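You operate a simulated robot arm through the tools that you are given. There is no shell and no other tool. Be economical: measure what you need, move in short steps, check, and stop when the job is done.

You are at the controls of a simulated two-armed robot. One attempt, no reset.

TASK
Put one of the brown bottles from the bottom shelf of the steel rack on the white tile. Put the beaker labelled "S-31" from the door end of the titration bench on the front of the carboy table and the beaker labelled "S-126" on top of the clear white-footed cylinder. Open the stoppers drawer, fetch the yellow stopper from the inside of the stoppers drawer and set it on top of the green-footed cylinder, then shut the drawer. Turn the stirrer two knob to 4. Turn the shaker knob to 4. The order is free. Set down upright: brown bottle, beaker.

The check looks at the end state, three seconds after you hand in, the way a careful person would. Anything else that was tipped, shoved, dropped, spilled or broken makes it a failure. Lids that push on must go on centred and level and be pressed home; caps that screw on are set level and turned clockwise until they are tight.

THE ROBOT
Two 7-joint arms with fingered hands on one trunk, on a base that drives. Base frame: it is fixed to the floor where the robot stands at the start and does not move with it; the origin is under the middle of the robot, x ahead of it, y to its left, z up. Readings come in mm, rad, newtons and seconds.
The left shoulder is at the start at [54, 157, 917], the right one opposite. With the tool pointing down near the work surface each hand reaches from about 100 to 600 mm from the robot's upright axis, wherever it stands, measured 20 degrees to its own side. Places, roughly: beaker [-750, -2250, 1000]; brown bottle [500, 0, 250]; front of the carboy table (26x12 cm) [-3420, -2160, 840]; green-footed cylinder [-4250, 250, 1250]; shaker knob [-1700, -2100, 900]; stirrer two knob [-3000, -2100, 900]; stoppers drawer [-1600, -2200, 700]; white tile (11x11x1 cm) [-800, -2600, 900]; white-footed cylinder [-750, -2500, 1000]; yellow stopper (4x3x5 cm) [-1700, -2200, 700]. Payload 4 kg a hand.
The TCP of each hand is the grasp point between the finger pads, 26 mm short of the fingertips. In the tool frame z runs along the fingers and y along their closing line. The gripper opens to 132 mm. The gripper's body begins 73 mm behind the TCP. The gripper is a hand of 4 fingers: y runs from the thumb to the fingers, the wrist lies at [0, 0, -224] in the tool frame.
Orientation is that of the tool frame in the base frame, as a unit quaternion [x, y, z, w]. With the fingers straight down and closing along the base's y, the tool's x points along the base's -x, its y along +y and its z along -z.

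THE INTERFACE
- The arms move only by the tool move_arm. It takes "left_increments", "right_increments" or both (then of equal length, played together; a hand with none holds still); each is text: rows parted by semicolons, each of 6 numbers parted by spaces: the shift along the base's x, y, z in units of 200 mm (1.0 is 200 mm), then the turn, a rotation vector about the base's x, y, z in units of 180 degrees (1.0 is 180 degrees). In form: tx ty tz wx wy wz; .... A call has 1 to 12 rows; each row is the pose to reach, as a shift and turn from the pose commanded when the call began. A call with a number of a shift or a turn outside -1 to 1 is refused whole. A row lasts 0.2 s, in which the tool goes at most 50 mm and 0.15 rad; a call with a longer step from one row to the next is refused whole. A pose out of reach is approached as far as the arm can. The call stops where the force on the tool passes 40 N (or 10 N more than at its start, if that is more) or the arm is blocked; 0.2 s more then pass. In this call time passes only in rows, and 0.2 s behind the last. The reply holds the time, the measured pose of the TCP, the force on the tool along the base axes, the opening and the grip force, in the units named above and with some noise, with the torque about the TCP (base axes, N m) and any sound that the robot's microphone picked up.
- Cameras (640 x 400 px; columns grow to the right, rows downward): "scene" is now at [81.7, -22.9, 1102]; the picture's right is [-0.26, -0.96, -0.01], its down [-0.89, 0.25, -0.38] and it looks along [0.37, -0.09, -0.93] (base axes); focal length 266 px, centre (320, 200). "left" rides on the left gripper at [-73, 6, -94] in its tool frame; the picture's right is [-0.08, -1.00, 0.00], its down [0.79, -0.06, -0.62] and it looks along [0.61, -0.05, 0.79] (tool axes); focal length 230 px, centre (320, 200). "right" rides on the right gripper at [73, 6, -94] in its tool frame; the picture's right is [-0.08, 1.00, 0.00], its down [-0.79, -0.06, -0.62] and it looks along [-0.61, -0.05, 0.79] (tool axes); focal length 230 px, centre (320, 200).
- camera(camera): a new picture of that camera. No time passes.
- move_column(by): slides the trunk up (or, below 0, down) by that many mm; the arms and the scene camera ride with it, the base frame stays. It gives what a move gives, with no picture.
- steer(legs): drives the robot by 1 to 6 legs, each [ahead, left, turn to the left] in mm, mm and rad, along the robot's own axes; the way and the turn of a leg run together, so that a leg with both is an arc; at most 1500 mm and 3.142 rad a leg. The arms and the cameras ride along, it lands a little off, and it stops where it bumps. It gives what a move gives.
- finger_targets(finger1, finger2, finger3, thumb_bend, hand): sets how far each is bent, from 0 (flat) to 1 (curled in); at 0.3 the hand is open as for a grip, at 0.7 the pads meet at the TCP. One left out holds its place. A second passes; each finger stops where it meets its share of the squeeze, and holds until it gets a number again. It is the only way to open and close the hand. It gives what a move gives, with no picture; readings hold the bend of each and the force on the fingers (four entries, about 0 where the hand has none), thumb and palm.
- aim_head(pan, tilt): turns the head with the scene camera to pan (to the left, within 1.501 rad either way) and tilt (down, from -0.506 to 1.204), counted from straight ahead of the robot. It gives what a move gives.
- locate(camera, pixels): there is no depth. For up to 12 entries [column, row, z] of the newest picture of that camera ("zoom" is the newest enlarged one), the place [x, y] in the base frame at which the ray of that pixel passes the height z, good to about 2 mm. No time passes.
- inspect(camera, box): a new picture of the part [left, top, right, bottom] of that camera's present view, enlarged. No time passes.
- close_job(): hands the job in; it is judged then, once.

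Work in short steps. Measure before you move; look again where a grasp or a placing could have gone wrong, and mend it. You have 124 turns and 124 pictures in all, those below and enlarged ones among them. Open the grippers and draw the arms clear of the work before you hand the job in, unless the task says otherwise.

The tools are called after ">>>" as a command line: name --argument value ..., lists and objects as JSON in quotes. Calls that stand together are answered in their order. move_arm: Moves the arms, as the interface text tells. Its arguments: {"type":"object","properties":{"left_increments":{"type":"string"},"right_increments":{"type":"string"}},"required":[]} The other tools are called the same way: move_column (by) slides the trunk up or down; finger_targets (finger1, finger2, finger3, thumb_bend, hand) moves the fingers one by one; steer (legs) drives the base; aim_head (pan, tilt) turns the head that bears the scene camera; camera (camera) takes a picture; locate (camera, pixels) gives the place at which the rays of pixels pass given heights; inspect (camera, box) takes an enlarged picture of a part of a camera's view; close_job () hands the job in.

At the start:

```text
time_s: 0.0
left_tcp_pos: [305.3, 111.7, 480.7]
left_ee_rot: [0.007, 1.0, 0.003, 0.011]
left_force: [0.1, 0.3, -0.7]
left_torque: [0.01, 0.01, -0.03]
left_grip_width: 131.9
left_finger_force: 0.0
left_shape: jaw
left_bend: [0.3, 0.3, 0.3, 0.3]
left_finger forces: [0.0, 0.0, 0.1, 0.0, 0.1, 0.0]
right_tcp_pos: [287.9, -115.8, 383.0]
right_ee_rot: [0.008, 1.0, 0.001, -0.01]
right_force: [-0.5, -0.3, -0.4]
right_torque: [0.03, -0.02, -0.03]
right_grip_width: 131.9
right_finger_force: 0.0
right_shape: jaw
right_bend: [0.3, 0.3, 0.3, 0.3]
right_finger forces: [0.0, 0.1, 0.1, 0.0, 0.1, 0.0]
trunk travel left (down, up): [-394.0, 546.0]
robot x, y, heading: [-3.5, 0.5, -0.014]
head pan, tilt: [-0.25, 1.201]
```

scene: 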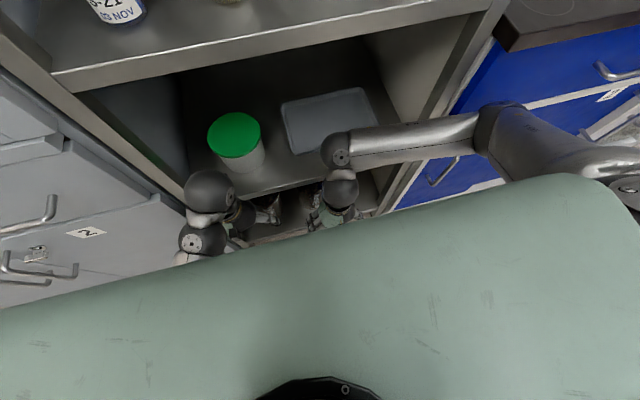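
right: 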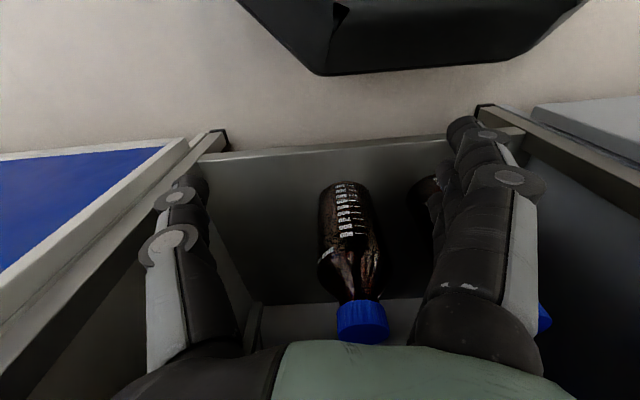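
left: 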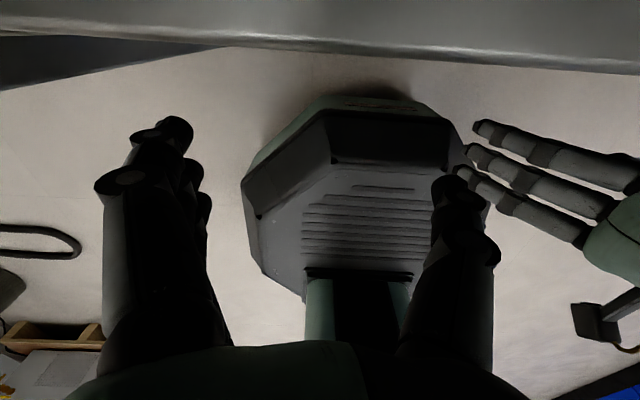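

The right hand sees a blue-capped brown bottle near (350,240). I back off from the rack to get a clear view of the bottom shelf.

>>> steer --legs '[[-500, 0, 0]]'

>>> aim_head --pan 0 --tilt 0.75

>>> camera --camera "scene"

>>> camera --camera "right"

```text
time_s: 3.0
left_tcp_pos: [-189.5, 121.3, 473.7]
left_ee_rot: [0.006, 1.0, -0.001, 0.002]
left_force: [-0.5, -0.2, 0.1]
left_torque: [0.03, -0.01, 0.03]
left_grip_width: 132.0
left_finger_force: 0.1
left_shape: jaw
left_bend: [0.3, 0.3, 0.3, 0.3]
left_finger forces: [0.0, 0.0, 0.0, 0.0, 0.0, 0.0]
right_tcp_pos: [-208.8, -105.0, 376.1]
right_ee_rot: [0.006, 1.0, -0.001, -0.018]
right_force: [0.0, 0.2, 0.0]
right_torque: [0.01, -0.02, -0.01]
right_grip_width: 131.9
right_finger_force: 0.0
right_shape: jaw
right_bend: [0.3, 0.3, 0.3, 0.3]
right_finger forces: [0.0, 0.0, 0.0, 0.0, 0.0, 0.0]
trunk travel left (down, up): [-394.0, 546.0]
robot x, y, heading: [-509.2, 7.0, -0.014]
head pan, tilt: [-0.25, 1.201]
```

```text
time_s: 3.9
left_tcp_pos: [-189.0, 122.7, 475.1]
left_ee_rot: [0.006, 1.0, -0.001, 0.001]
left_force: [-0.8, 0.4, -0.2]
left_torque: [-0.04, 0.0, 0.0]
left_grip_width: 131.6
left_finger_force: 0.0
left_shape: jaw
left_bend: [0.3, 0.3, 0.3, 0.3]
left_finger forces: [0.1, 0.0, 0.0, 0.0, 0.1, 0.0]
right_tcp_pos: [-208.7, -104.7, 377.8]
right_ee_rot: [0.006, 1.0, -0.001, -0.019]
right_force: [-0.5, 0.1, 0.4]
right_torque: [0.0, 0.02, -0.01]
right_grip_width: 131.9
right_finger_force: 0.1
right_shape: jaw
right_bend: [0.3, 0.3, 0.3, 0.3]
right_finger forces: [0.1, 0.1, 0.1, 0.0, 0.1, 0.0]
trunk travel left (down, up): [-394.0, 546.0]
robot x, y, heading: [-506.6, 5.9, -0.016]
head pan, tilt: [0.0, 0.75]
```

```text
120 pictures are left
```

scene: 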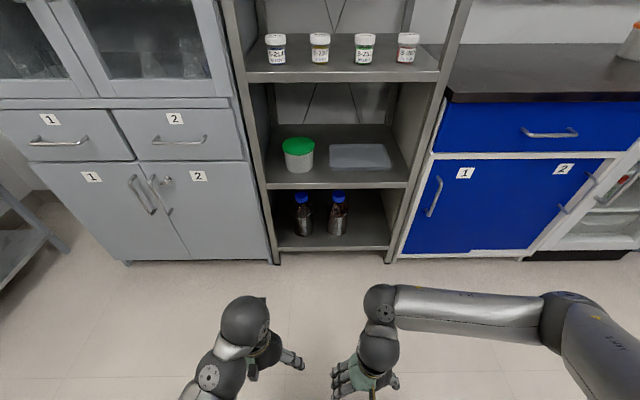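

```text
119 pictures are left
```

right: 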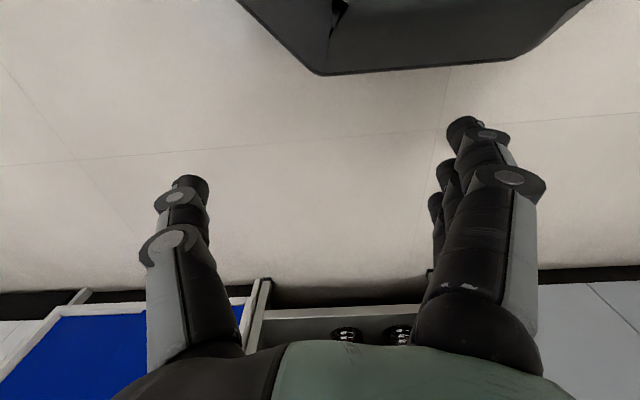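

Two brown bottles stand at (302,215) and (338,213). I enlarge them and locate pixel rays.

>>> inspect --camera "scene" --box '[240, 120, 440, 270]'

>>> locate --camera "scene" --pixels '[[337, 234, 100], [337, 234, 150], [304, 234, 150], [338, 198, 250], [338, 198, 300], [301, 198, 300], [275, 262, 0], [388, 262, 0], [285, 185, 400], [285, 185, 450], [277, 250, 150], [390, 250, 150]]'

```text
2.67 times, centred on (340, 195) of scene
```

zoom: 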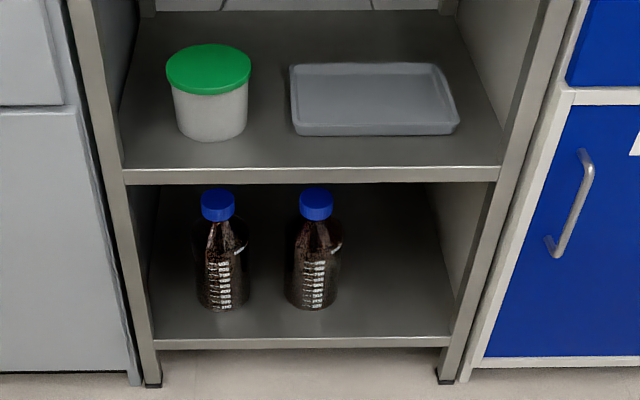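

```text
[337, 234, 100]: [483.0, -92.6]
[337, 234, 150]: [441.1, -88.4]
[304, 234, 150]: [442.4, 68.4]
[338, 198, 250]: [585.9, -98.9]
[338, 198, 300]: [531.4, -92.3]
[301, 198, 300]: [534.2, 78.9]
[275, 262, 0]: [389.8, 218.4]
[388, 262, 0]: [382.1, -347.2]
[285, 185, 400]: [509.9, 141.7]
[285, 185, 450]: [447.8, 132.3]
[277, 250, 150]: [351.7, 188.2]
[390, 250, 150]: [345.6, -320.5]
```

Estimates: shelf top z≈107, bottle centres x≈518, y≈+70/-90. I turn the left hand to point forward for a horizontal grasp, then lower the trunk.

>>> move_arm --left_increments "0.08 0 0 0 -0.045 0; 0.16 0 0 0 -0.09 0; 0.24 0 0 0 -0.135 0; 0.32 0 0 0 -0.18 0; 0.4 0 0 0 -0.225 0; 0.48 0 0 0 -0.27 0; 0.56 0 0 0 -0.315 0; 0.64 0 0 0 -0.36 0; 0.72 0 0 0 -0.405 0; 0.8 0 0 0 -0.45 0; 0.85 0 0 0 -0.475 0; 0.9 0 0 0 -0.5 0"

>>> move_column --by -250

>>> aim_head --pan 0 --tilt 0.6

>>> camera --camera "scene"

>>> camera --camera "left"

```text
time_s: 6.5
left_tcp_pos: [105.8, 114.2, 411.3]
left_ee_rot: [0.005, 0.712, 0.004, 0.703]
left_force: [0.8, 0.2, 0.0]
left_torque: [0.03, 0.01, -0.03]
left_grip_width: 131.9
left_finger_force: 0.0
left_shape: jaw
left_bend: [0.3, 0.3, 0.3, 0.3]
left_finger forces: [0.0, 0.0, 0.0, 0.1, 0.0, 0.1]
left hand out of reach, approached as far as the arm can: row 5, 6, 7, 8, 9, 10, 11, 12
right_tcp_pos: [-208.0, -104.7, 376.5]
right_ee_rot: [0.006, 1.0, -0.001, -0.018]
right_force: [0.1, -0.4, 0.4]
right_torque: [0.0, -0.03, 0.0]
right_grip_width: 131.8
right_finger_force: 0.1
right_shape: jaw
right_bend: [0.3, 0.3, 0.3, 0.3]
right_finger forces: [0.0, 0.0, 0.0, 0.1, 0.0, 0.0]
trunk travel left (down, up): [-394.0, 546.0]
robot x, y, heading: [-504.4, 6.4, -0.012]
head pan, tilt: [0.0, 0.75]
```

```text
time_s: 7.7
left_tcp_pos: [105.4, 114.2, 304.2]
left_ee_rot: [0.005, 0.712, 0.004, 0.703]
left_force: [0.1, 0.4, -0.3]
left_torque: [0.01, -0.01, 0.02]
left_grip_width: 132.1
left_finger_force: 0.0
left_shape: jaw
left_bend: [0.3, 0.3, 0.3, 0.3]
left_finger forces: [0.1, 0.1, 0.1, 0.0, 0.0, 0.1]
right_tcp_pos: [-207.3, -103.2, 271.9]
right_ee_rot: [0.003, 1.0, 0.001, -0.018]
right_force: [-1.2, -3.9, 15.8]
right_torque: [1.29, 0.36, 0.18]
right_grip_width: 132.0
right_finger_force: 0.0
right_shape: jaw
right_bend: [0.26, 0.3, 0.3, 0.3]
right_finger forces: [0.0, 0.0, 0.0, 0.0, 0.0, 0.0]
trunk travel left (down, up): [-287.0, 653.0]
robot x, y, heading: [-503.2, 4.9, -0.009]
head pan, tilt: [0.0, 0.75]
stopped: the force on the tool passed its limit at 55 N (the readings are from after the stop); the commanded pose is now the measured one
```

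```text
time_s: 8.4
left_tcp_pos: [105.3, 113.4, 304.7]
left_ee_rot: [0.004, 0.711, 0.004, 0.703]
left_force: [1.1, 0.2, -0.2]
left_torque: [0.02, -0.01, -0.02]
left_grip_width: 132.0
left_finger_force: 0.0
left_shape: jaw
left_bend: [0.3, 0.3, 0.3, 0.3]
left_finger forces: [0.1, 0.0, 0.0, 0.0, 0.0, 0.0]
right_tcp_pos: [-206.3, -104.7, 273.2]
right_ee_rot: [0.003, 1.0, 0.0, -0.017]
right_force: [-0.2, -3.7, 17.1]
right_torque: [1.4, 0.41, 0.14]
right_grip_width: 131.7
right_finger_force: 0.0
right_shape: jaw
right_bend: [0.25, 0.3, 0.3, 0.3]
right_finger forces: [0.0, 0.0, 0.0, 0.0, 0.1, 0.1]
trunk travel left (down, up): [-287.0, 653.0]
robot x, y, heading: [-503.2, 6.7, -0.009]
head pan, tilt: [0.0, 0.6]
```

```text
117 pictures are left
```

scene: 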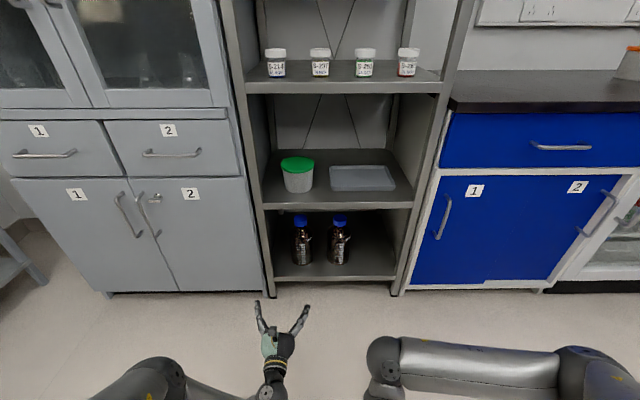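

```text
116 pictures are left
```

left: 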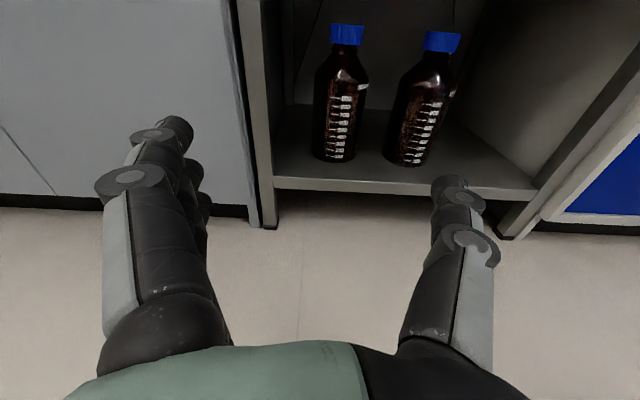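

The right fingertips touched the robot's own base top (z≈247). I raise the right hand, lift the left a little, and locate the bottles from the left camera.

>>> locate --camera "left" --pixels '[[333, 160, 107], [333, 160, 120], [347, 33, 290], [347, 33, 310], [347, 33, 330], [407, 164, 107], [441, 40, 310], [318, 180, 107], [340, 120, 200]]'

>>> locate --camera "scene" --pixels '[[302, 264, 107], [339, 263, 107], [301, 219, 300], [340, 219, 300], [301, 219, 330], [340, 278, 107]]'

>>> move_arm --left_increments "0 0 0.2 0 0 0; 0 0 0.4 0 0 0; 0 0 0.5 0 0 0; 0 0 0.5 0 0 0; 0 0 0.5 0 0 0" --right_increments "0 0 0.2 0 0 0; 0 0 0.4 0 0 0; 0 0 0.6 0 0 0; 0 0 0.8 0 0 0; 0 0 1 0 0 0"

```text
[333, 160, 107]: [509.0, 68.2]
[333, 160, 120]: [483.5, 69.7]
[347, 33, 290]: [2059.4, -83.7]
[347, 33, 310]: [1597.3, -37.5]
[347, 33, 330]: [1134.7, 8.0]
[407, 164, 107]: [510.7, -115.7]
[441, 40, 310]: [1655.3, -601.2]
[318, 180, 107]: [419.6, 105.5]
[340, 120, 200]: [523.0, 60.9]
```

```text
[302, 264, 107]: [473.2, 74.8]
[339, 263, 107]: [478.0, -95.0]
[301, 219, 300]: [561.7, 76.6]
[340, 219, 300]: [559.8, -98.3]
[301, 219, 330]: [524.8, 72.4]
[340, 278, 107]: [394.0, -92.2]
```

```text
time_s: 9.6
left_tcp_pos: [104.8, 115.2, 404.0]
left_ee_rot: [0.006, 0.712, 0.006, 0.702]
left_force: [0.6, 0.6, -0.4]
left_torque: [0.03, -0.01, -0.02]
left_grip_width: 132.1
left_finger_force: 0.1
left_shape: jaw
left_bend: [0.3, 0.3, 0.3, 0.3]
left_finger forces: [0.0, 0.1, 0.1, 0.0, 0.0, 0.0]
right_tcp_pos: [-206.2, -107.5, 471.7]
right_ee_rot: [0.004, 1.0, -0.001, -0.019]
right_force: [0.4, -0.6, -0.3]
right_torque: [0.0, -0.02, -0.02]
right_grip_width: 131.9
right_finger_force: 0.1
right_shape: jaw
right_bend: [0.3, 0.3, 0.3, 0.3]
right_finger forces: [0.0, 0.0, 0.0, 0.0, 0.1, 0.0]
trunk travel left (down, up): [-287.0, 653.0]
robot x, y, heading: [-504.7, 7.0, -0.013]
head pan, tilt: [0.0, 0.6]
```

Bottle centre is about (515,72), with the body z≈120–350. I raise the right hand more, then lower the trunk 190.

>>> move_arm --right_increments "0 0 0.2 0 0 0; 0 0 0.4 0 0 0; 0 0 0.6 0 0 0"

>>> move_column --by -190

>>> steer --legs '[[150, -42, 0.013]]'

>>> camera --camera "left"

>>> camera --camera "scene"

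```text
time_s: 10.4
left_tcp_pos: [104.0, 114.6, 404.5]
left_ee_rot: [0.005, 0.711, 0.004, 0.703]
left_force: [1.0, 0.1, 0.7]
left_torque: [-0.02, 0.0, -0.02]
left_grip_width: 131.9
left_finger_force: 0.1
left_shape: jaw
left_bend: [0.3, 0.3, 0.3, 0.3]
left_finger forces: [0.0, 0.0, 0.0, 0.1, 0.1, 0.0]
right_tcp_pos: [-197.5, -113.8, 598.9]
right_ee_rot: [0.004, 1.0, -0.001, -0.017]
right_force: [-0.7, 0.0, -0.1]
right_torque: [-0.01, -0.02, 0.0]
right_grip_width: 131.9
right_finger_force: 0.0
right_shape: jaw
right_bend: [0.3, 0.3, 0.3, 0.3]
right_finger forces: [0.0, 0.1, 0.1, 0.0, 0.0, 0.1]
right hand out of reach, approached as far as the arm can: row 2, 3
trunk travel left (down, up): [-287.0, 653.0]
robot x, y, heading: [-505.6, 8.9, -0.009]
head pan, tilt: [0.0, 0.6]
```

```text
time_s: 12.5
left_tcp_pos: [110.6, 117.6, 218.5]
left_ee_rot: [0.003, 0.708, 0.006, 0.706]
left_force: [0.2, -0.5, -0.1]
left_torque: [0.03, -0.01, 0.0]
left_grip_width: 132.3
left_finger_force: 0.1
left_shape: jaw
left_bend: [0.3, 0.3, 0.3, 0.3]
left_finger forces: [0.0, 0.0, 0.1, 0.0, 0.0, 0.1]
right_tcp_pos: [-196.4, -113.6, 408.2]
right_ee_rot: [0.003, 1.0, 0.0, -0.017]
right_force: [0.3, -0.1, 0.1]
right_torque: [0.02, 0.02, -0.01]
right_grip_width: 131.9
right_finger_force: 0.1
right_shape: jaw
right_bend: [0.3, 0.3, 0.3, 0.3]
right_finger forces: [0.0, 0.0, 0.0, 0.1, 0.1, 0.1]
trunk travel left (down, up): [-97.0, 843.0]
robot x, y, heading: [-507.6, 2.3, -0.015]
head pan, tilt: [0.0, 0.6]
```

```text
time_s: 13.9
left_tcp_pos: [258.1, 80.7, 217.2]
left_ee_rot: [-0.002, 0.709, 0.01, 0.706]
left_force: [0.1, 0.5, 0.8]
left_torque: [0.01, 0.0, 0.02]
left_grip_width: 132.2
left_finger_force: 0.1
left_shape: jaw
left_bend: [0.3, 0.3, 0.3, 0.3]
left_finger forces: [0.1, 0.0, 0.1, 0.0, 0.1, 0.0]
right_tcp_pos: [-44.6, -152.1, 407.7]
right_ee_rot: [-0.002, 1.0, -0.001, -0.018]
right_force: [-0.5, 0.3, -0.1]
right_torque: [0.0, -0.01, 0.0]
right_grip_width: 131.9
right_finger_force: 0.1
right_shape: jaw
right_bend: [0.3, 0.3, 0.3, 0.3]
right_finger forces: [0.0, 0.0, 0.0, 0.0, 0.1, 0.0]
trunk travel left (down, up): [-97.0, 843.0]
robot x, y, heading: [-353.5, -32.5, 0.001]
head pan, tilt: [0.0, 0.6]
```

```text
115 pictures are left
```

left: 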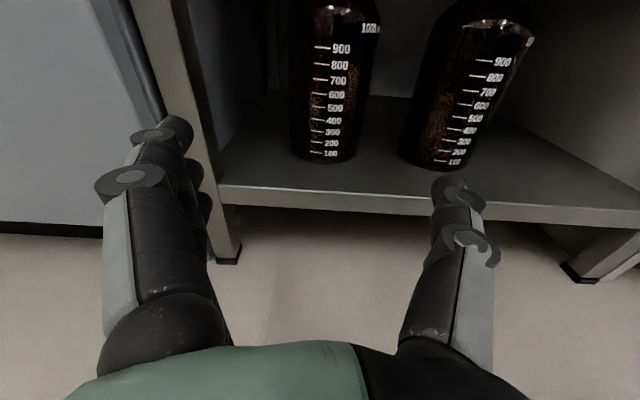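

```text
114 pictures are left
```

scene: 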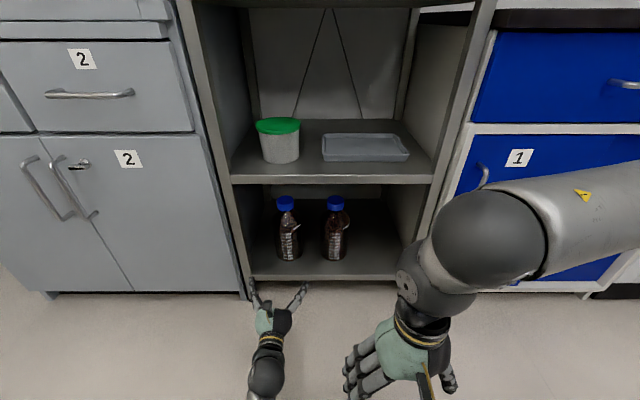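

Clear view: the left bottle's body spans columns 290–362 near row 140, with its base at row 162. I locate it.

>>> locate --camera "left" --pixels '[[325, 162, 120], [325, 162, 130], [290, 140, 135], [362, 140, 135], [400, 150, 135], [300, 187, 120], [300, 187, 130], [300, 204, 100]]'

>>> locate --camera "scene" --pixels '[[289, 260, 120], [289, 260, 130], [285, 202, 340], [333, 261, 120], [335, 203, 340], [300, 275, 120], [275, 245, 160], [301, 245, 160]]'

```text
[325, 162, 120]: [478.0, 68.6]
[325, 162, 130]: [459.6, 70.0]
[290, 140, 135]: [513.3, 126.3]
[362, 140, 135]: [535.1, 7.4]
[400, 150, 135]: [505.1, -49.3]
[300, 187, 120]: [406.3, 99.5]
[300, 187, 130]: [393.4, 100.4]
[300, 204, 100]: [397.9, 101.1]
```

```text
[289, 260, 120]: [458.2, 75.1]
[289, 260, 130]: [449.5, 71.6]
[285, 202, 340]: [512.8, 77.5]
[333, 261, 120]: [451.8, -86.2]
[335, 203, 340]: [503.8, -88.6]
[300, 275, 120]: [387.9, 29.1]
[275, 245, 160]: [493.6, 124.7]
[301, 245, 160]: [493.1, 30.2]
```

Bottle axis is about (511,69), while the TCP y is 80.7. I drive ahead 160 with a 10 mm shift right, then check.

>>> steer --legs '[[150, -11, 0]]'

>>> camera --camera "left"

```text
time_s: 15.3
left_tcp_pos: [410.3, 68.3, 218.2]
left_ee_rot: [0.0, 0.708, 0.01, 0.706]
left_force: [0.4, -0.4, 0.6]
left_torque: [0.01, -0.01, 0.0]
left_grip_width: 132.1
left_finger_force: 0.1
left_shape: jaw
left_bend: [0.3, 0.3, 0.3, 0.3]
left_finger forces: [0.1, 0.0, 0.0, 0.0, 0.0, 0.1]
right_tcp_pos: [105.8, -164.9, 406.8]
right_ee_rot: [-0.002, 1.0, 0.001, -0.018]
right_force: [0.0, -0.4, -0.1]
right_torque: [0.01, -0.01, 0.02]
right_grip_width: 132.0
right_finger_force: 0.0
right_shape: jaw
right_bend: [0.3, 0.3, 0.3, 0.3]
right_finger forces: [0.1, 0.0, 0.0, 0.0, 0.0, 0.0]
trunk travel left (down, up): [-97.0, 843.0]
robot x, y, heading: [-202.2, -53.3, -0.001]
head pan, tilt: [0.0, 0.6]
```

```text
113 pictures are left
```

left: 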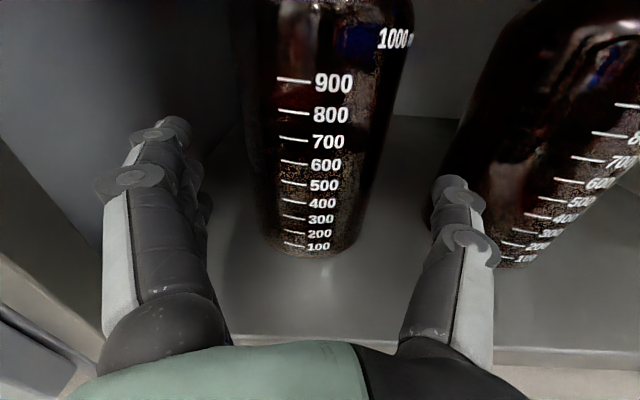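

The bottle sits between thumb and fingers, with its base at (312,258). I check its centre.

>>> locate --camera "left" --pixels '[[312, 258, 120], [312, 258, 125], [252, 185, 160], [378, 185, 160], [248, 100, 220], [396, 100, 220], [455, 200, 160]]'

```text
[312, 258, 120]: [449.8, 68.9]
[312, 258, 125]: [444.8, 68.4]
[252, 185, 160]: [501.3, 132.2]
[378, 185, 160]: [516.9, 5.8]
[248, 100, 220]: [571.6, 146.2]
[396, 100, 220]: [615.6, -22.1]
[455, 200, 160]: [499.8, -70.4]
```

Centre is about (500,69). Advance 88 mm, then close.

>>> steer --legs '[[86, 0, 0]]'

>>> camera --camera "left"

```text
time_s: 16.4
left_tcp_pos: [495.8, 67.5, 218.8]
left_ee_rot: [-0.002, 0.708, 0.01, 0.706]
left_force: [-0.1, -0.8, 0.6]
left_torque: [-0.02, 0.02, -0.04]
left_grip_width: 132.1
left_finger_force: 0.1
left_shape: jaw
left_bend: [0.3, 0.3, 0.3, 0.3]
left_finger forces: [0.1, 0.0, 0.1, 0.1, 0.0, 0.0]
right_tcp_pos: [191.3, -166.1, 407.3]
right_ee_rot: [-0.001, 1.0, 0.0, -0.019]
right_force: [0.0, -0.6, 0.2]
right_torque: [0.03, 0.03, 0.02]
right_grip_width: 131.8
right_finger_force: 0.1
right_shape: jaw
right_bend: [0.3, 0.3, 0.3, 0.3]
right_finger forces: [0.0, 0.0, 0.0, 0.0, 0.0, 0.0]
trunk travel left (down, up): [-97.0, 843.0]
robot x, y, heading: [-120.4, -49.3, -0.003]
head pan, tilt: [0.0, 0.6]
```

```text
112 pictures are left
```

left: 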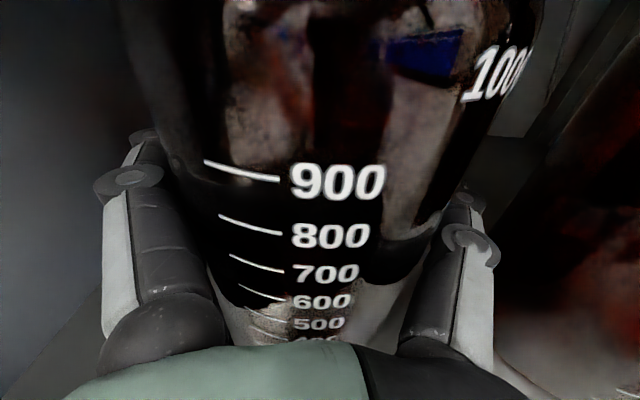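

The fingers straddle the bottle. I close the hand.

>>> finger_targets --hand "left" --finger1 0.7 --finger2 0.7 --finger3 0.7 --thumb_bend 0.7

>>> move_arm --left_increments "0 0 0.05 0 0 0; 0 0 0.1 0 0 0; 0 0 0.1 0 0 0"

>>> camera --camera "left"

```text
time_s: 17.4
left_tcp_pos: [495.1, 67.7, 218.7]
left_ee_rot: [-0.002, 0.708, 0.01, 0.706]
left_force: [1.9, 1.3, 0.5]
left_torque: [-0.04, 0.0, 0.03]
left_grip_width: 92.5
left_finger_force: 31.8
left_shape: fingers
left_bend: [0.63, 0.63, 0.63, 0.62]
left_finger forces: [10.9, 10.8, 10.8, 0.0, 30.7, 0.0]
right_tcp_pos: [191.6, -165.3, 408.6]
right_ee_rot: [-0.001, 1.0, 0.0, -0.018]
right_force: [0.6, 0.2, 0.1]
right_torque: [0.0, 0.05, 0.03]
right_grip_width: 131.9
right_finger_force: 0.1
right_shape: jaw
right_bend: [0.3, 0.3, 0.3, 0.3]
right_finger forces: [0.0, 0.1, 0.0, 0.0, 0.0, 0.0]
trunk travel left (down, up): [-97.0, 843.0]
robot x, y, heading: [-121.5, -46.0, -0.006]
head pan, tilt: [0.0, 0.6]
```

```text
time_s: 18.2
left_tcp_pos: [496.7, 68.4, 239.2]
left_ee_rot: [-0.001, 0.708, 0.011, 0.706]
left_force: [0.6, 0.7, -5.3]
left_torque: [0.0, -0.06, 0.05]
left_grip_width: 92.6
left_finger_force: 31.0
left_shape: fingers
left_bend: [0.63, 0.63, 0.63, 0.62]
left_finger forces: [10.4, 10.5, 10.5, 0.0, 30.8, 0.0]
right_tcp_pos: [191.6, -164.1, 406.1]
right_ee_rot: [-0.001, 1.0, -0.001, -0.02]
right_force: [-0.9, 0.5, -0.2]
right_torque: [0.0, 0.02, 0.0]
right_grip_width: 131.9
right_finger_force: 0.1
right_shape: jaw
right_bend: [0.3, 0.3, 0.3, 0.3]
right_finger forces: [0.0, 0.0, 0.0, 0.1, 0.0, 0.1]
trunk travel left (down, up): [-97.0, 843.0]
robot x, y, heading: [-118.4, -46.6, -0.002]
head pan, tilt: [0.0, 0.6]
```

```text
111 pictures are left
```

left: 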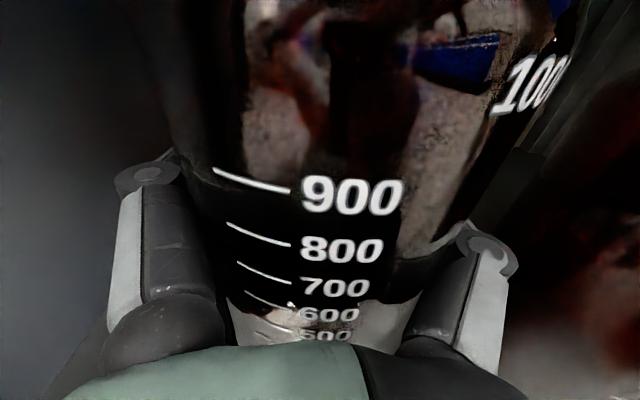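

The bottle is held (5 N weight, grip 31 N). I back out, turn right and raise the trunk to look around.

>>> steer --legs '[[-500, 0, 0]]'

>>> move_column --by 400

>>> aim_head --pan -1.4 --tilt 0.3

>>> camera --camera "scene"

```text
time_s: 21.1
left_tcp_pos: [-2.4, 71.0, 237.8]
left_ee_rot: [-0.002, 0.708, 0.01, 0.706]
left_force: [-0.5, -0.4, -5.8]
left_torque: [-0.03, -0.08, -0.03]
left_grip_width: 92.5
left_finger_force: 31.2
left_shape: fingers
left_bend: [0.63, 0.63, 0.63, 0.62]
left_finger forces: [10.4, 10.5, 10.5, 0.0, 30.8, 0.0]
right_tcp_pos: [-306.1, -162.7, 407.8]
right_ee_rot: [-0.001, 1.0, -0.001, -0.019]
right_force: [0.8, 0.5, -1.3]
right_torque: [-0.02, 0.01, 0.0]
right_grip_width: 131.7
right_finger_force: 0.1
right_shape: jaw
right_bend: [0.3, 0.3, 0.3, 0.3]
right_finger forces: [0.0, 0.1, 0.0, 0.0, 0.0, 0.0]
trunk travel left (down, up): [-97.0, 843.0]
robot x, y, heading: [-614.4, -42.7, -0.004]
head pan, tilt: [0.0, 0.6]
```

```text
time_s: 24.9
left_tcp_pos: [-0.7, 70.8, 638.6]
left_ee_rot: [-0.002, 0.708, 0.011, 0.706]
left_force: [0.4, 0.4, -5.6]
left_torque: [0.04, -0.05, -0.01]
left_grip_width: 92.5
left_finger_force: 31.1
left_shape: fingers
left_bend: [0.63, 0.63, 0.63, 0.62]
left_finger forces: [10.4, 10.6, 10.4, 0.1, 30.8, 0.0]
right_tcp_pos: [-306.7, -163.9, 807.5]
right_ee_rot: [-0.002, 1.0, 0.001, -0.018]
right_force: [-0.1, 0.7, 0.6]
right_torque: [0.03, 0.01, 0.01]
right_grip_width: 131.8
right_finger_force: 0.1
right_shape: jaw
right_bend: [0.3, 0.3, 0.3, 0.3]
right_finger forces: [0.0, 0.0, 0.1, 0.1, 0.0, 0.0]
trunk travel left (down, up): [-497.0, 443.0]
robot x, y, heading: [-617.8, -45.2, -0.003]
head pan, tilt: [0.0, 0.6]
```

```text
time_s: 26.5
left_tcp_pos: [-3.1, 71.4, 639.5]
left_ee_rot: [-0.003, 0.708, 0.011, 0.706]
left_force: [0.0, -0.8, -7.0]
left_torque: [0.03, -0.06, 0.02]
left_grip_width: 92.4
left_finger_force: 31.1
left_shape: fingers
left_bend: [0.63, 0.63, 0.63, 0.62]
left_finger forces: [10.5, 10.5, 10.5, 0.1, 30.9, 0.1]
right_tcp_pos: [-306.0, -164.1, 806.9]
right_ee_rot: [-0.002, 1.0, 0.0, -0.018]
right_force: [-0.8, -0.7, 0.7]
right_torque: [-0.01, 0.01, 0.0]
right_grip_width: 131.8
right_finger_force: 0.1
right_shape: jaw
right_bend: [0.3, 0.3, 0.3, 0.3]
right_finger forces: [0.0, 0.1, 0.1, 0.1, 0.1, 0.0]
trunk travel left (down, up): [-497.0, 443.0]
robot x, y, heading: [-614.4, -43.4, 0.002]
head pan, tilt: [-1.4, 0.3]
```

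```text
110 pictures are left
```

scene: 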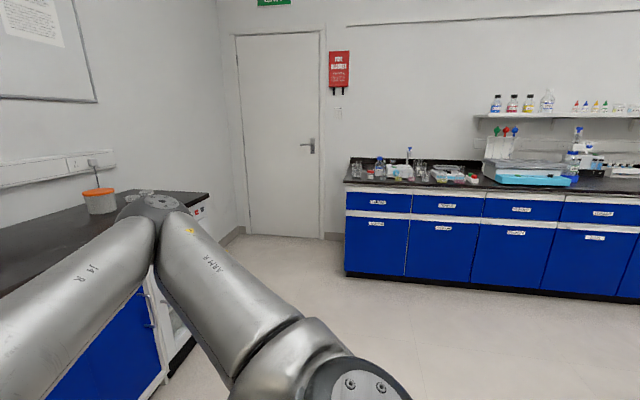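

Bench with its door end lies at about x≈-600. I turn to face it, drive nearer, and raise the trunk.

>>> steer --legs '[[0, 0, -1.57], [1100, -120, 0]]'

>>> move_column --by 420

>>> aim_head --pan 0 --tilt 0.55

>>> camera --camera "scene"

```text
time_s: 36.0
left_tcp_pos: [-581.8, -1769.2, 638.9]
left_ee_rot: [0.492, 0.509, -0.485, 0.513]
left_force: [-1.0, -0.4, -5.1]
left_torque: [-0.05, -0.01, 0.01]
left_grip_width: 92.2
left_finger_force: 30.3
left_shape: fingers
left_bend: [0.63, 0.63, 0.63, 0.62]
left_finger forces: [10.2, 10.2, 10.4, 0.0, 30.3, 0.0]
right_tcp_pos: [-823.3, -1469.7, 807.4]
right_ee_rot: [0.697, 0.717, 0.013, -0.013]
right_force: [-1.0, 0.1, 0.4]
right_torque: [-0.01, -0.04, 0.02]
right_grip_width: 131.9
right_finger_force: 0.0
right_shape: jaw
right_bend: [0.3, 0.3, 0.3, 0.3]
right_finger forces: [0.0, 0.1, 0.0, 0.0, 0.0, 0.0]
trunk travel left (down, up): [-497.0, 443.0]
robot x, y, heading: [-710.0, -1154.5, -1.554]
head pan, tilt: [-1.4, 0.3]
```

```text
refused: 420 is not a number from -400 to 400
```

```text
time_s: 37.5
left_tcp_pos: [-582.9, -1768.6, 639.3]
left_ee_rot: [0.492, 0.509, -0.486, 0.513]
left_force: [0.6, -0.8, -5.0]
left_torque: [-0.05, -0.03, 0.01]
left_grip_width: 92.1
left_finger_force: 30.3
left_shape: fingers
left_bend: [0.63, 0.63, 0.63, 0.62]
left_finger forces: [10.3, 10.4, 10.4, 0.0, 30.3, 0.1]
right_tcp_pos: [-824.6, -1469.4, 807.0]
right_ee_rot: [0.697, 0.717, 0.013, -0.013]
right_force: [0.5, 0.3, -0.6]
right_torque: [0.0, 0.03, 0.01]
right_grip_width: 131.8
right_finger_force: 0.0
right_shape: jaw
right_bend: [0.3, 0.3, 0.3, 0.3]
right_finger forces: [0.0, 0.0, 0.0, 0.1, 0.0, 0.0]
trunk travel left (down, up): [-497.0, 443.0]
robot x, y, heading: [-715.6, -1162.3, -1.549]
head pan, tilt: [0.0, 0.55]
```

```text
109 pictures are left
```

scene: 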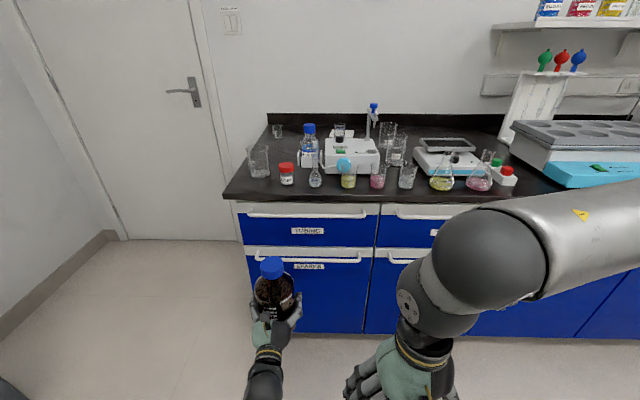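

The bench top is crowded. I raise the trunk 400 and look from higher.

>>> move_column --by 400

>>> camera --camera "scene"

>>> inspect --camera "scene" --box '[220, 170, 460, 320]'

```text
time_s: 41.3
left_tcp_pos: [-582.3, -1767.6, 1039.5]
left_ee_rot: [0.493, 0.508, -0.486, 0.513]
left_force: [-0.3, -0.2, -6.4]
left_torque: [-0.08, 0.0, 0.02]
left_grip_width: 92.1
left_finger_force: 30.3
left_shape: fingers
left_bend: [0.63, 0.63, 0.63, 0.62]
left_finger forces: [10.2, 10.3, 10.5, 0.0, 30.4, 0.0]
right_tcp_pos: [-823.1, -1469.5, 1207.6]
right_ee_rot: [0.697, 0.717, 0.012, -0.012]
right_force: [-0.1, -0.7, 0.2]
right_torque: [0.02, 0.02, -0.02]
right_grip_width: 131.7
right_finger_force: 0.1
right_shape: jaw
right_bend: [0.3, 0.3, 0.3, 0.3]
right_finger forces: [0.0, 0.0, 0.0, 0.0, 0.0, 0.1]
trunk travel left (down, up): [-897.0, 43.0]
robot x, y, heading: [-715.9, -1158.3, -1.553]
head pan, tilt: [0.0, 0.55]
```

```text
108 pictures are left
```

scene: 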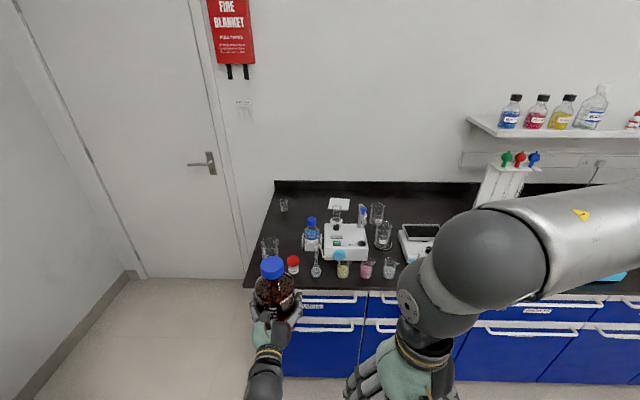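

```text
2.67 times, centred on (340, 245) of scene
```

zoom: 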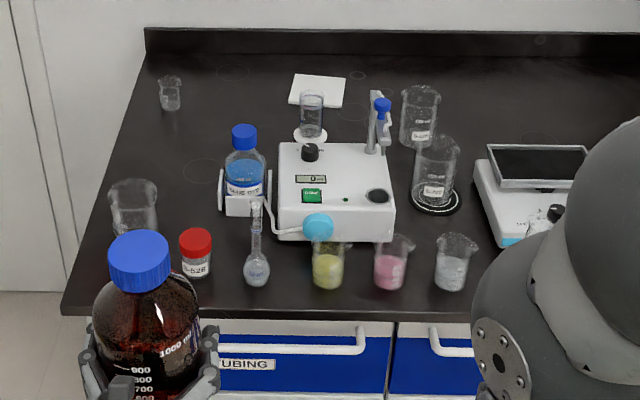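

The tile is at scene (339,204), the white-footed cylinder before it at (337,215), and labelled beakers at about (377,214) and (384,236). I zoom and locate.

>>> inspect --camera "scene" --box '[320, 190, 416, 250]'

>>> locate --camera "scene" --pixels '[[339, 204, 900], [337, 222, 900], [377, 224, 900], [384, 246, 900], [280, 180, 900], [244, 287, 900], [340, 288, 900], [345, 240, 970], [316, 277, 900], [341, 277, 900], [270, 258, 900], [312, 247, 900]]'

```text
6.67 times, centred on (368, 220) of scene
```

zoom: 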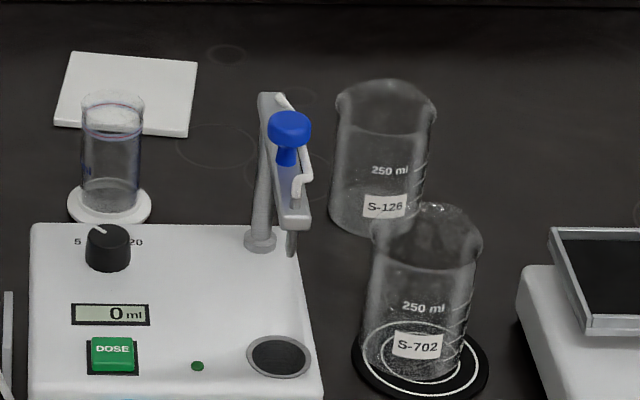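

```text
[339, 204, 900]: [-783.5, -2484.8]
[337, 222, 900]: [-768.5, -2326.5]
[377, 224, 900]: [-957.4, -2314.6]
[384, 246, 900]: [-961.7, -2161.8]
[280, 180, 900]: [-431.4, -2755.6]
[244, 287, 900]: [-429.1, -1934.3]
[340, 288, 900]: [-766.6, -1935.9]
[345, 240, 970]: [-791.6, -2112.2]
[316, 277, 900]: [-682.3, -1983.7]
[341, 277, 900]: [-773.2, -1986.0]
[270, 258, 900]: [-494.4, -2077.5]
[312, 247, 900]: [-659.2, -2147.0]
```

The tile lies deep at the back, so I plan to approach from the bench's door end. I drive left first; the second view also gives depth.

>>> steer --legs '[[0, 650, 0]]'

>>> aim_head --pan -0.5 --tilt 0.55

>>> camera --camera "scene"

>>> inspect --camera "scene" --box '[240, 160, 400, 260]'

```text
time_s: 44.9
left_tcp_pos: [66.0, -1748.4, 1039.7]
left_ee_rot: [0.49, 0.51, -0.483, 0.515]
left_force: [-1.2, -0.6, -6.3]
left_torque: [-0.09, -0.03, 0.0]
left_grip_width: 92.3
left_finger_force: 31.0
left_shape: fingers
left_bend: [0.63, 0.63, 0.63, 0.62]
left_finger forces: [10.2, 10.3, 10.4, 0.0, 30.4, 0.1]
right_tcp_pos: [-178.7, -1453.5, 1207.1]
right_ee_rot: [0.693, 0.721, 0.013, -0.014]
right_force: [-0.1, 0.5, -0.5]
right_torque: [-0.01, -0.01, 0.01]
right_grip_width: 131.9
right_finger_force: 0.0
right_shape: jaw
right_bend: [0.3, 0.3, 0.3, 0.3]
right_finger forces: [0.1, 0.0, 0.0, 0.0, 0.1, 0.0]
trunk travel left (down, up): [-897.0, 43.0]
robot x, y, heading: [-72.2, -1141.3, -1.534]
head pan, tilt: [0.0, 0.55]
```

```text
time_s: 45.8
left_tcp_pos: [66.6, -1749.5, 1038.9]
left_ee_rot: [0.49, 0.511, -0.482, 0.516]
left_force: [-0.7, 0.8, -5.8]
left_torque: [-0.05, -0.05, 0.0]
left_grip_width: 92.4
left_finger_force: 30.7
left_shape: fingers
left_bend: [0.63, 0.63, 0.63, 0.62]
left_finger forces: [10.2, 10.2, 10.4, 0.0, 30.3, 0.0]
right_tcp_pos: [-177.3, -1453.4, 1206.9]
right_ee_rot: [0.693, 0.721, 0.012, -0.013]
right_force: [0.5, 0.1, 0.7]
right_torque: [-0.05, -0.01, 0.02]
right_grip_width: 131.8
right_finger_force: 0.0
right_shape: jaw
right_bend: [0.3, 0.3, 0.3, 0.3]
right_finger forces: [0.0, 0.1, 0.1, 0.0, 0.0, 0.1]
trunk travel left (down, up): [-897.0, 43.0]
robot x, y, heading: [-72.8, -1142.2, -1.537]
head pan, tilt: [-0.499, 0.55]
```

```text
105 pictures are left
```

scene: 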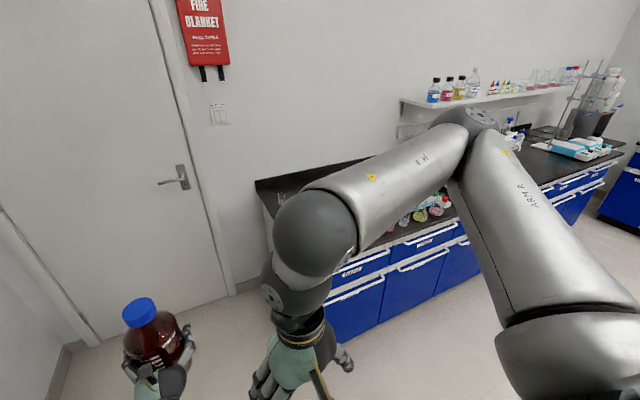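

```text
4.00 times, centred on (320, 210) of scene
```

zoom: 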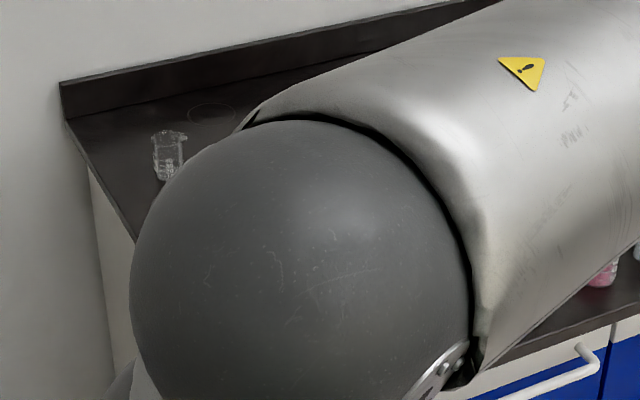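

The bench's door end shows at (257,190). I locate corners and the side wall to plan the approach.

>>> locate --camera "scene" --pixels '[[257, 189, 900], [257, 189, 850], [257, 181, 950], [281, 204, 900], [281, 204, 850], [281, 204, 800], [70, 345, 0], [235, 292, 0], [20, 385, 0], [273, 221, 900], [273, 221, 850]]'

```text
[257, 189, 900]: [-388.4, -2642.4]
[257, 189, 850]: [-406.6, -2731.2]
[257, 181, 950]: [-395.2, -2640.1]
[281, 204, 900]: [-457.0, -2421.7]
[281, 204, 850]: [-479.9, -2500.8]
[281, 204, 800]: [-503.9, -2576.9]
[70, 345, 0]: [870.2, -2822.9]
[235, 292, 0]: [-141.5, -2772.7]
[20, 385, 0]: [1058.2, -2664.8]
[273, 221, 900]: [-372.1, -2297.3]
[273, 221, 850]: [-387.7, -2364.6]
```

Bench top comes out near z≈845, back wall y≈-2780, bench end x≈-400. I drive around: left and forward, turn to face -x, then strafe toward the back wall.

>>> steer --legs '[[340, 420, 0], [0, 0, -1.605], [0, 850, 0]]'

>>> move_arm --left_increments "-0.1 0 0.2 0 0 0; -0.1 0 0.4 0 0 0; -0.1 0 0.6 0 0 0; -0.1 0 0.8 0 0 0; -0.1 0 1 0 0 0" --right_increments "0 0 0 0 0 0; 0 0 0 0 0 0; 0 0 0 0 0 0; 0 0 0 0 0 0; 0 0 0 0 0 0"

>>> aim_head --pan 0 --tilt 0.7

>>> camera --camera "scene"

```text
time_s: 47.6
left_tcp_pos: [250.0, -1857.7, 1038.5]
left_ee_rot: [0.47, 0.53, -0.463, 0.533]
left_force: [0.9, 1.2, -5.0]
left_torque: [-0.08, -0.01, -0.06]
left_grip_width: 92.0
left_finger_force: 30.4
left_shape: fingers
left_bend: [0.64, 0.63, 0.63, 0.63]
left_finger forces: [10.2, 10.3, 10.5, 0.0, 29.9, 0.0]
right_tcp_pos: [-15.4, -1580.7, 1209.2]
right_ee_rot: [0.665, 0.747, 0.009, -0.014]
right_force: [0.1, 1.2, 0.5]
right_torque: [-0.03, 0.03, 0.01]
right_grip_width: 132.0
right_finger_force: 0.1
right_shape: jaw
right_bend: [0.3, 0.3, 0.3, 0.3]
right_finger forces: [0.0, 0.0, 0.1, 0.0, 0.0, 0.0]
trunk travel left (down, up): [-897.0, 43.0]
robot x, y, heading: [60.0, -1265.7, -1.463]
head pan, tilt: [-0.499, 0.55]
stopped in leg 1: the robot was blocked; the commanded pose is now the measured one
```

```text
time_s: 48.9
left_tcp_pos: [225.9, -1859.5, 1237.9]
left_ee_rot: [0.471, 0.529, -0.462, 0.533]
left_force: [-0.3, 1.1, -5.6]
left_torque: [-0.09, -0.01, -0.01]
left_grip_width: 91.5
left_finger_force: 28.1
left_shape: fingers
left_bend: [0.64, 0.63, 0.63, 0.63]
left_finger forces: [9.3, 9.3, 9.6, 0.0, 27.7, 0.0]
right_tcp_pos: [-20.3, -1585.1, 1207.9]
right_ee_rot: [0.664, 0.747, 0.011, -0.013]
right_force: [-0.2, 0.6, 0.2]
right_torque: [-0.03, 0.0, -0.01]
right_grip_width: 131.9
right_finger_force: 0.1
right_shape: jaw
right_bend: [0.3, 0.3, 0.3, 0.3]
right_finger forces: [0.0, 0.0, 0.0, 0.1, 0.0, 0.0]
trunk travel left (down, up): [-897.0, 43.0]
robot x, y, heading: [65.3, -1263.9, -1.464]
head pan, tilt: [-0.499, 0.55]
```

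```text
time_s: 49.8
left_tcp_pos: [226.1, -1861.7, 1236.8]
left_ee_rot: [0.471, 0.53, -0.461, 0.533]
left_force: [-0.3, 0.3, -4.7]
left_torque: [-0.08, -0.03, 0.01]
left_grip_width: 92.0
left_finger_force: 28.2
left_shape: fingers
left_bend: [0.64, 0.63, 0.63, 0.63]
left_finger forces: [9.3, 9.4, 9.4, 0.0, 27.6, 0.0]
right_tcp_pos: [-19.1, -1587.6, 1207.2]
right_ee_rot: [0.665, 0.747, 0.012, -0.015]
right_force: [0.3, 0.0, -0.2]
right_torque: [0.01, -0.01, 0.0]
right_grip_width: 131.7
right_finger_force: 0.0
right_shape: jaw
right_bend: [0.3, 0.3, 0.3, 0.3]
right_finger forces: [0.1, 0.0, 0.0, 0.0, 0.1, 0.0]
trunk travel left (down, up): [-897.0, 43.0]
robot x, y, heading: [61.8, -1266.2, -1.458]
head pan, tilt: [0.0, 0.7]
```

```text
103 pictures are left
```

scene: 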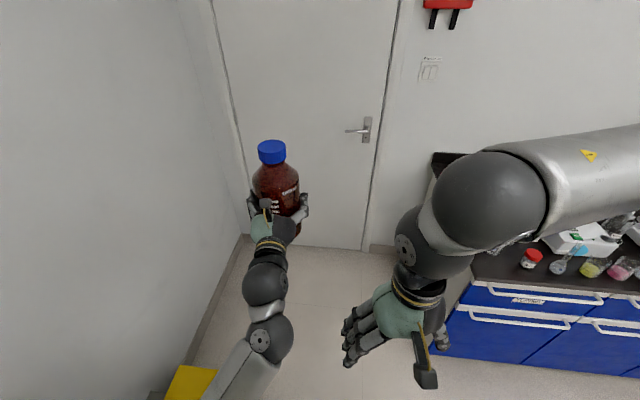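

Something blocked the base on its left (a yellow thing at (190,380)). I locate wall lines and look left-down.

>>> locate --camera "scene" --pixels '[[243, 237, 0], [215, 310, 0], [370, 250, 0], [190, 370, 300], [190, 370, 0], [200, 368, 200], [470, 280, 845], [437, 175, 845]]'

>>> aim_head --pan 1.0 --tilt 1.0

>>> camera --camera "scene"

```text
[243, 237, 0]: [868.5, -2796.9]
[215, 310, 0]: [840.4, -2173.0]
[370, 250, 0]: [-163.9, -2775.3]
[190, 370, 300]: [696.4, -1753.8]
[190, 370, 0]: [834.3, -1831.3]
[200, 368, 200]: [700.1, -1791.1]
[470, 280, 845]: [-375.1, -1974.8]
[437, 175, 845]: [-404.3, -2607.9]
```

```text
time_s: 51.0
left_tcp_pos: [225.9, -1863.0, 1237.5]
left_ee_rot: [0.472, 0.529, -0.462, 0.533]
left_force: [-0.5, 0.1, -5.3]
left_torque: [-0.04, -0.02, -0.01]
left_grip_width: 92.2
left_finger_force: 28.1
left_shape: fingers
left_bend: [0.64, 0.63, 0.63, 0.63]
left_finger forces: [9.3, 9.4, 9.4, 0.0, 27.6, 0.0]
right_tcp_pos: [-19.2, -1586.7, 1207.2]
right_ee_rot: [0.665, 0.747, 0.012, -0.014]
right_force: [0.3, -0.1, -0.6]
right_torque: [-0.02, -0.01, -0.01]
right_grip_width: 132.0
right_finger_force: 0.1
right_shape: jaw
right_bend: [0.3, 0.3, 0.3, 0.3]
right_finger forces: [0.0, 0.0, 0.0, 0.0, 0.1, 0.0]
trunk travel left (down, up): [-897.0, 43.0]
robot x, y, heading: [60.9, -1264.0, -1.458]
head pan, tilt: [1.0, 1.0]
```

```text
102 pictures are left
```

scene: 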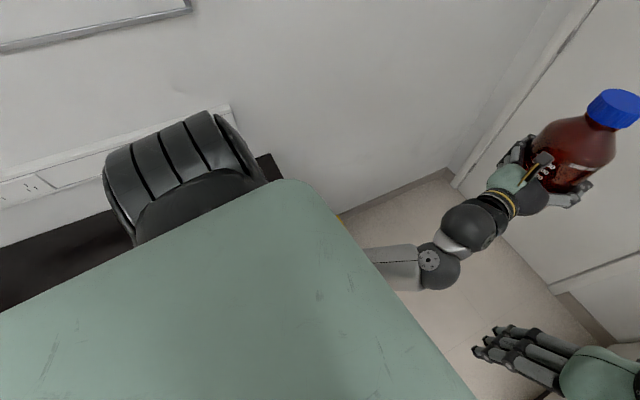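

A dark bench lies on the left; its end corner is at about (275,165). I locate it.

>>> locate --camera "scene" --pixels '[[270, 155, 900], [284, 178, 870], [270, 155, 850], [450, 170, 0], [345, 215, 300], [345, 215, 0]]'

>>> aim_head --pan 0.6 --tilt 1.1

>>> camera --camera "scene"

```text
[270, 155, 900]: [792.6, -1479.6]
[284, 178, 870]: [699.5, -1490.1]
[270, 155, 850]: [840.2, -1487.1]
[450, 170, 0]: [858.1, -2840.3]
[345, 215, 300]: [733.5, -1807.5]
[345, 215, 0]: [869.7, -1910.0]
```

```text
time_s: 51.9
left_tcp_pos: [226.4, -1860.7, 1235.6]
left_ee_rot: [0.471, 0.53, -0.462, 0.533]
left_force: [0.0, -0.2, -5.4]
left_torque: [-0.05, 0.0, 0.02]
left_grip_width: 91.9
left_finger_force: 28.2
left_shape: fingers
left_bend: [0.64, 0.63, 0.63, 0.63]
left_finger forces: [9.3, 9.4, 9.5, 0.1, 27.7, 0.0]
right_tcp_pos: [-19.8, -1587.1, 1205.7]
right_ee_rot: [0.664, 0.747, 0.012, -0.014]
right_force: [0.8, 0.2, -0.2]
right_torque: [-0.01, 0.0, -0.03]
right_grip_width: 131.8
right_finger_force: 0.1
right_shape: jaw
right_bend: [0.3, 0.3, 0.3, 0.3]
right_finger forces: [0.0, 0.0, 0.0, 0.0, 0.0, 0.0]
trunk travel left (down, up): [-897.0, 43.0]
robot x, y, heading: [60.1, -1264.6, -1.459]
head pan, tilt: [0.6, 1.1]
```

```text
101 pictures are left
```

scene: 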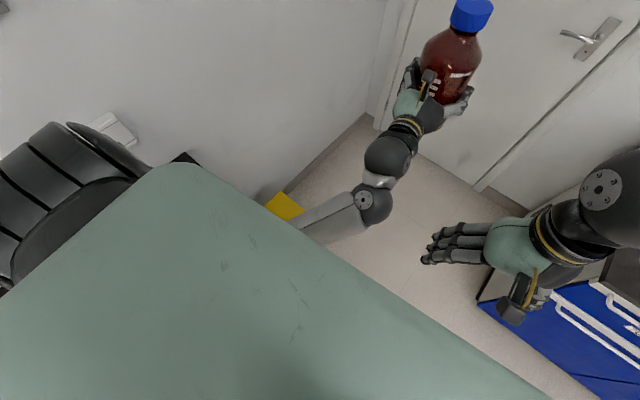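

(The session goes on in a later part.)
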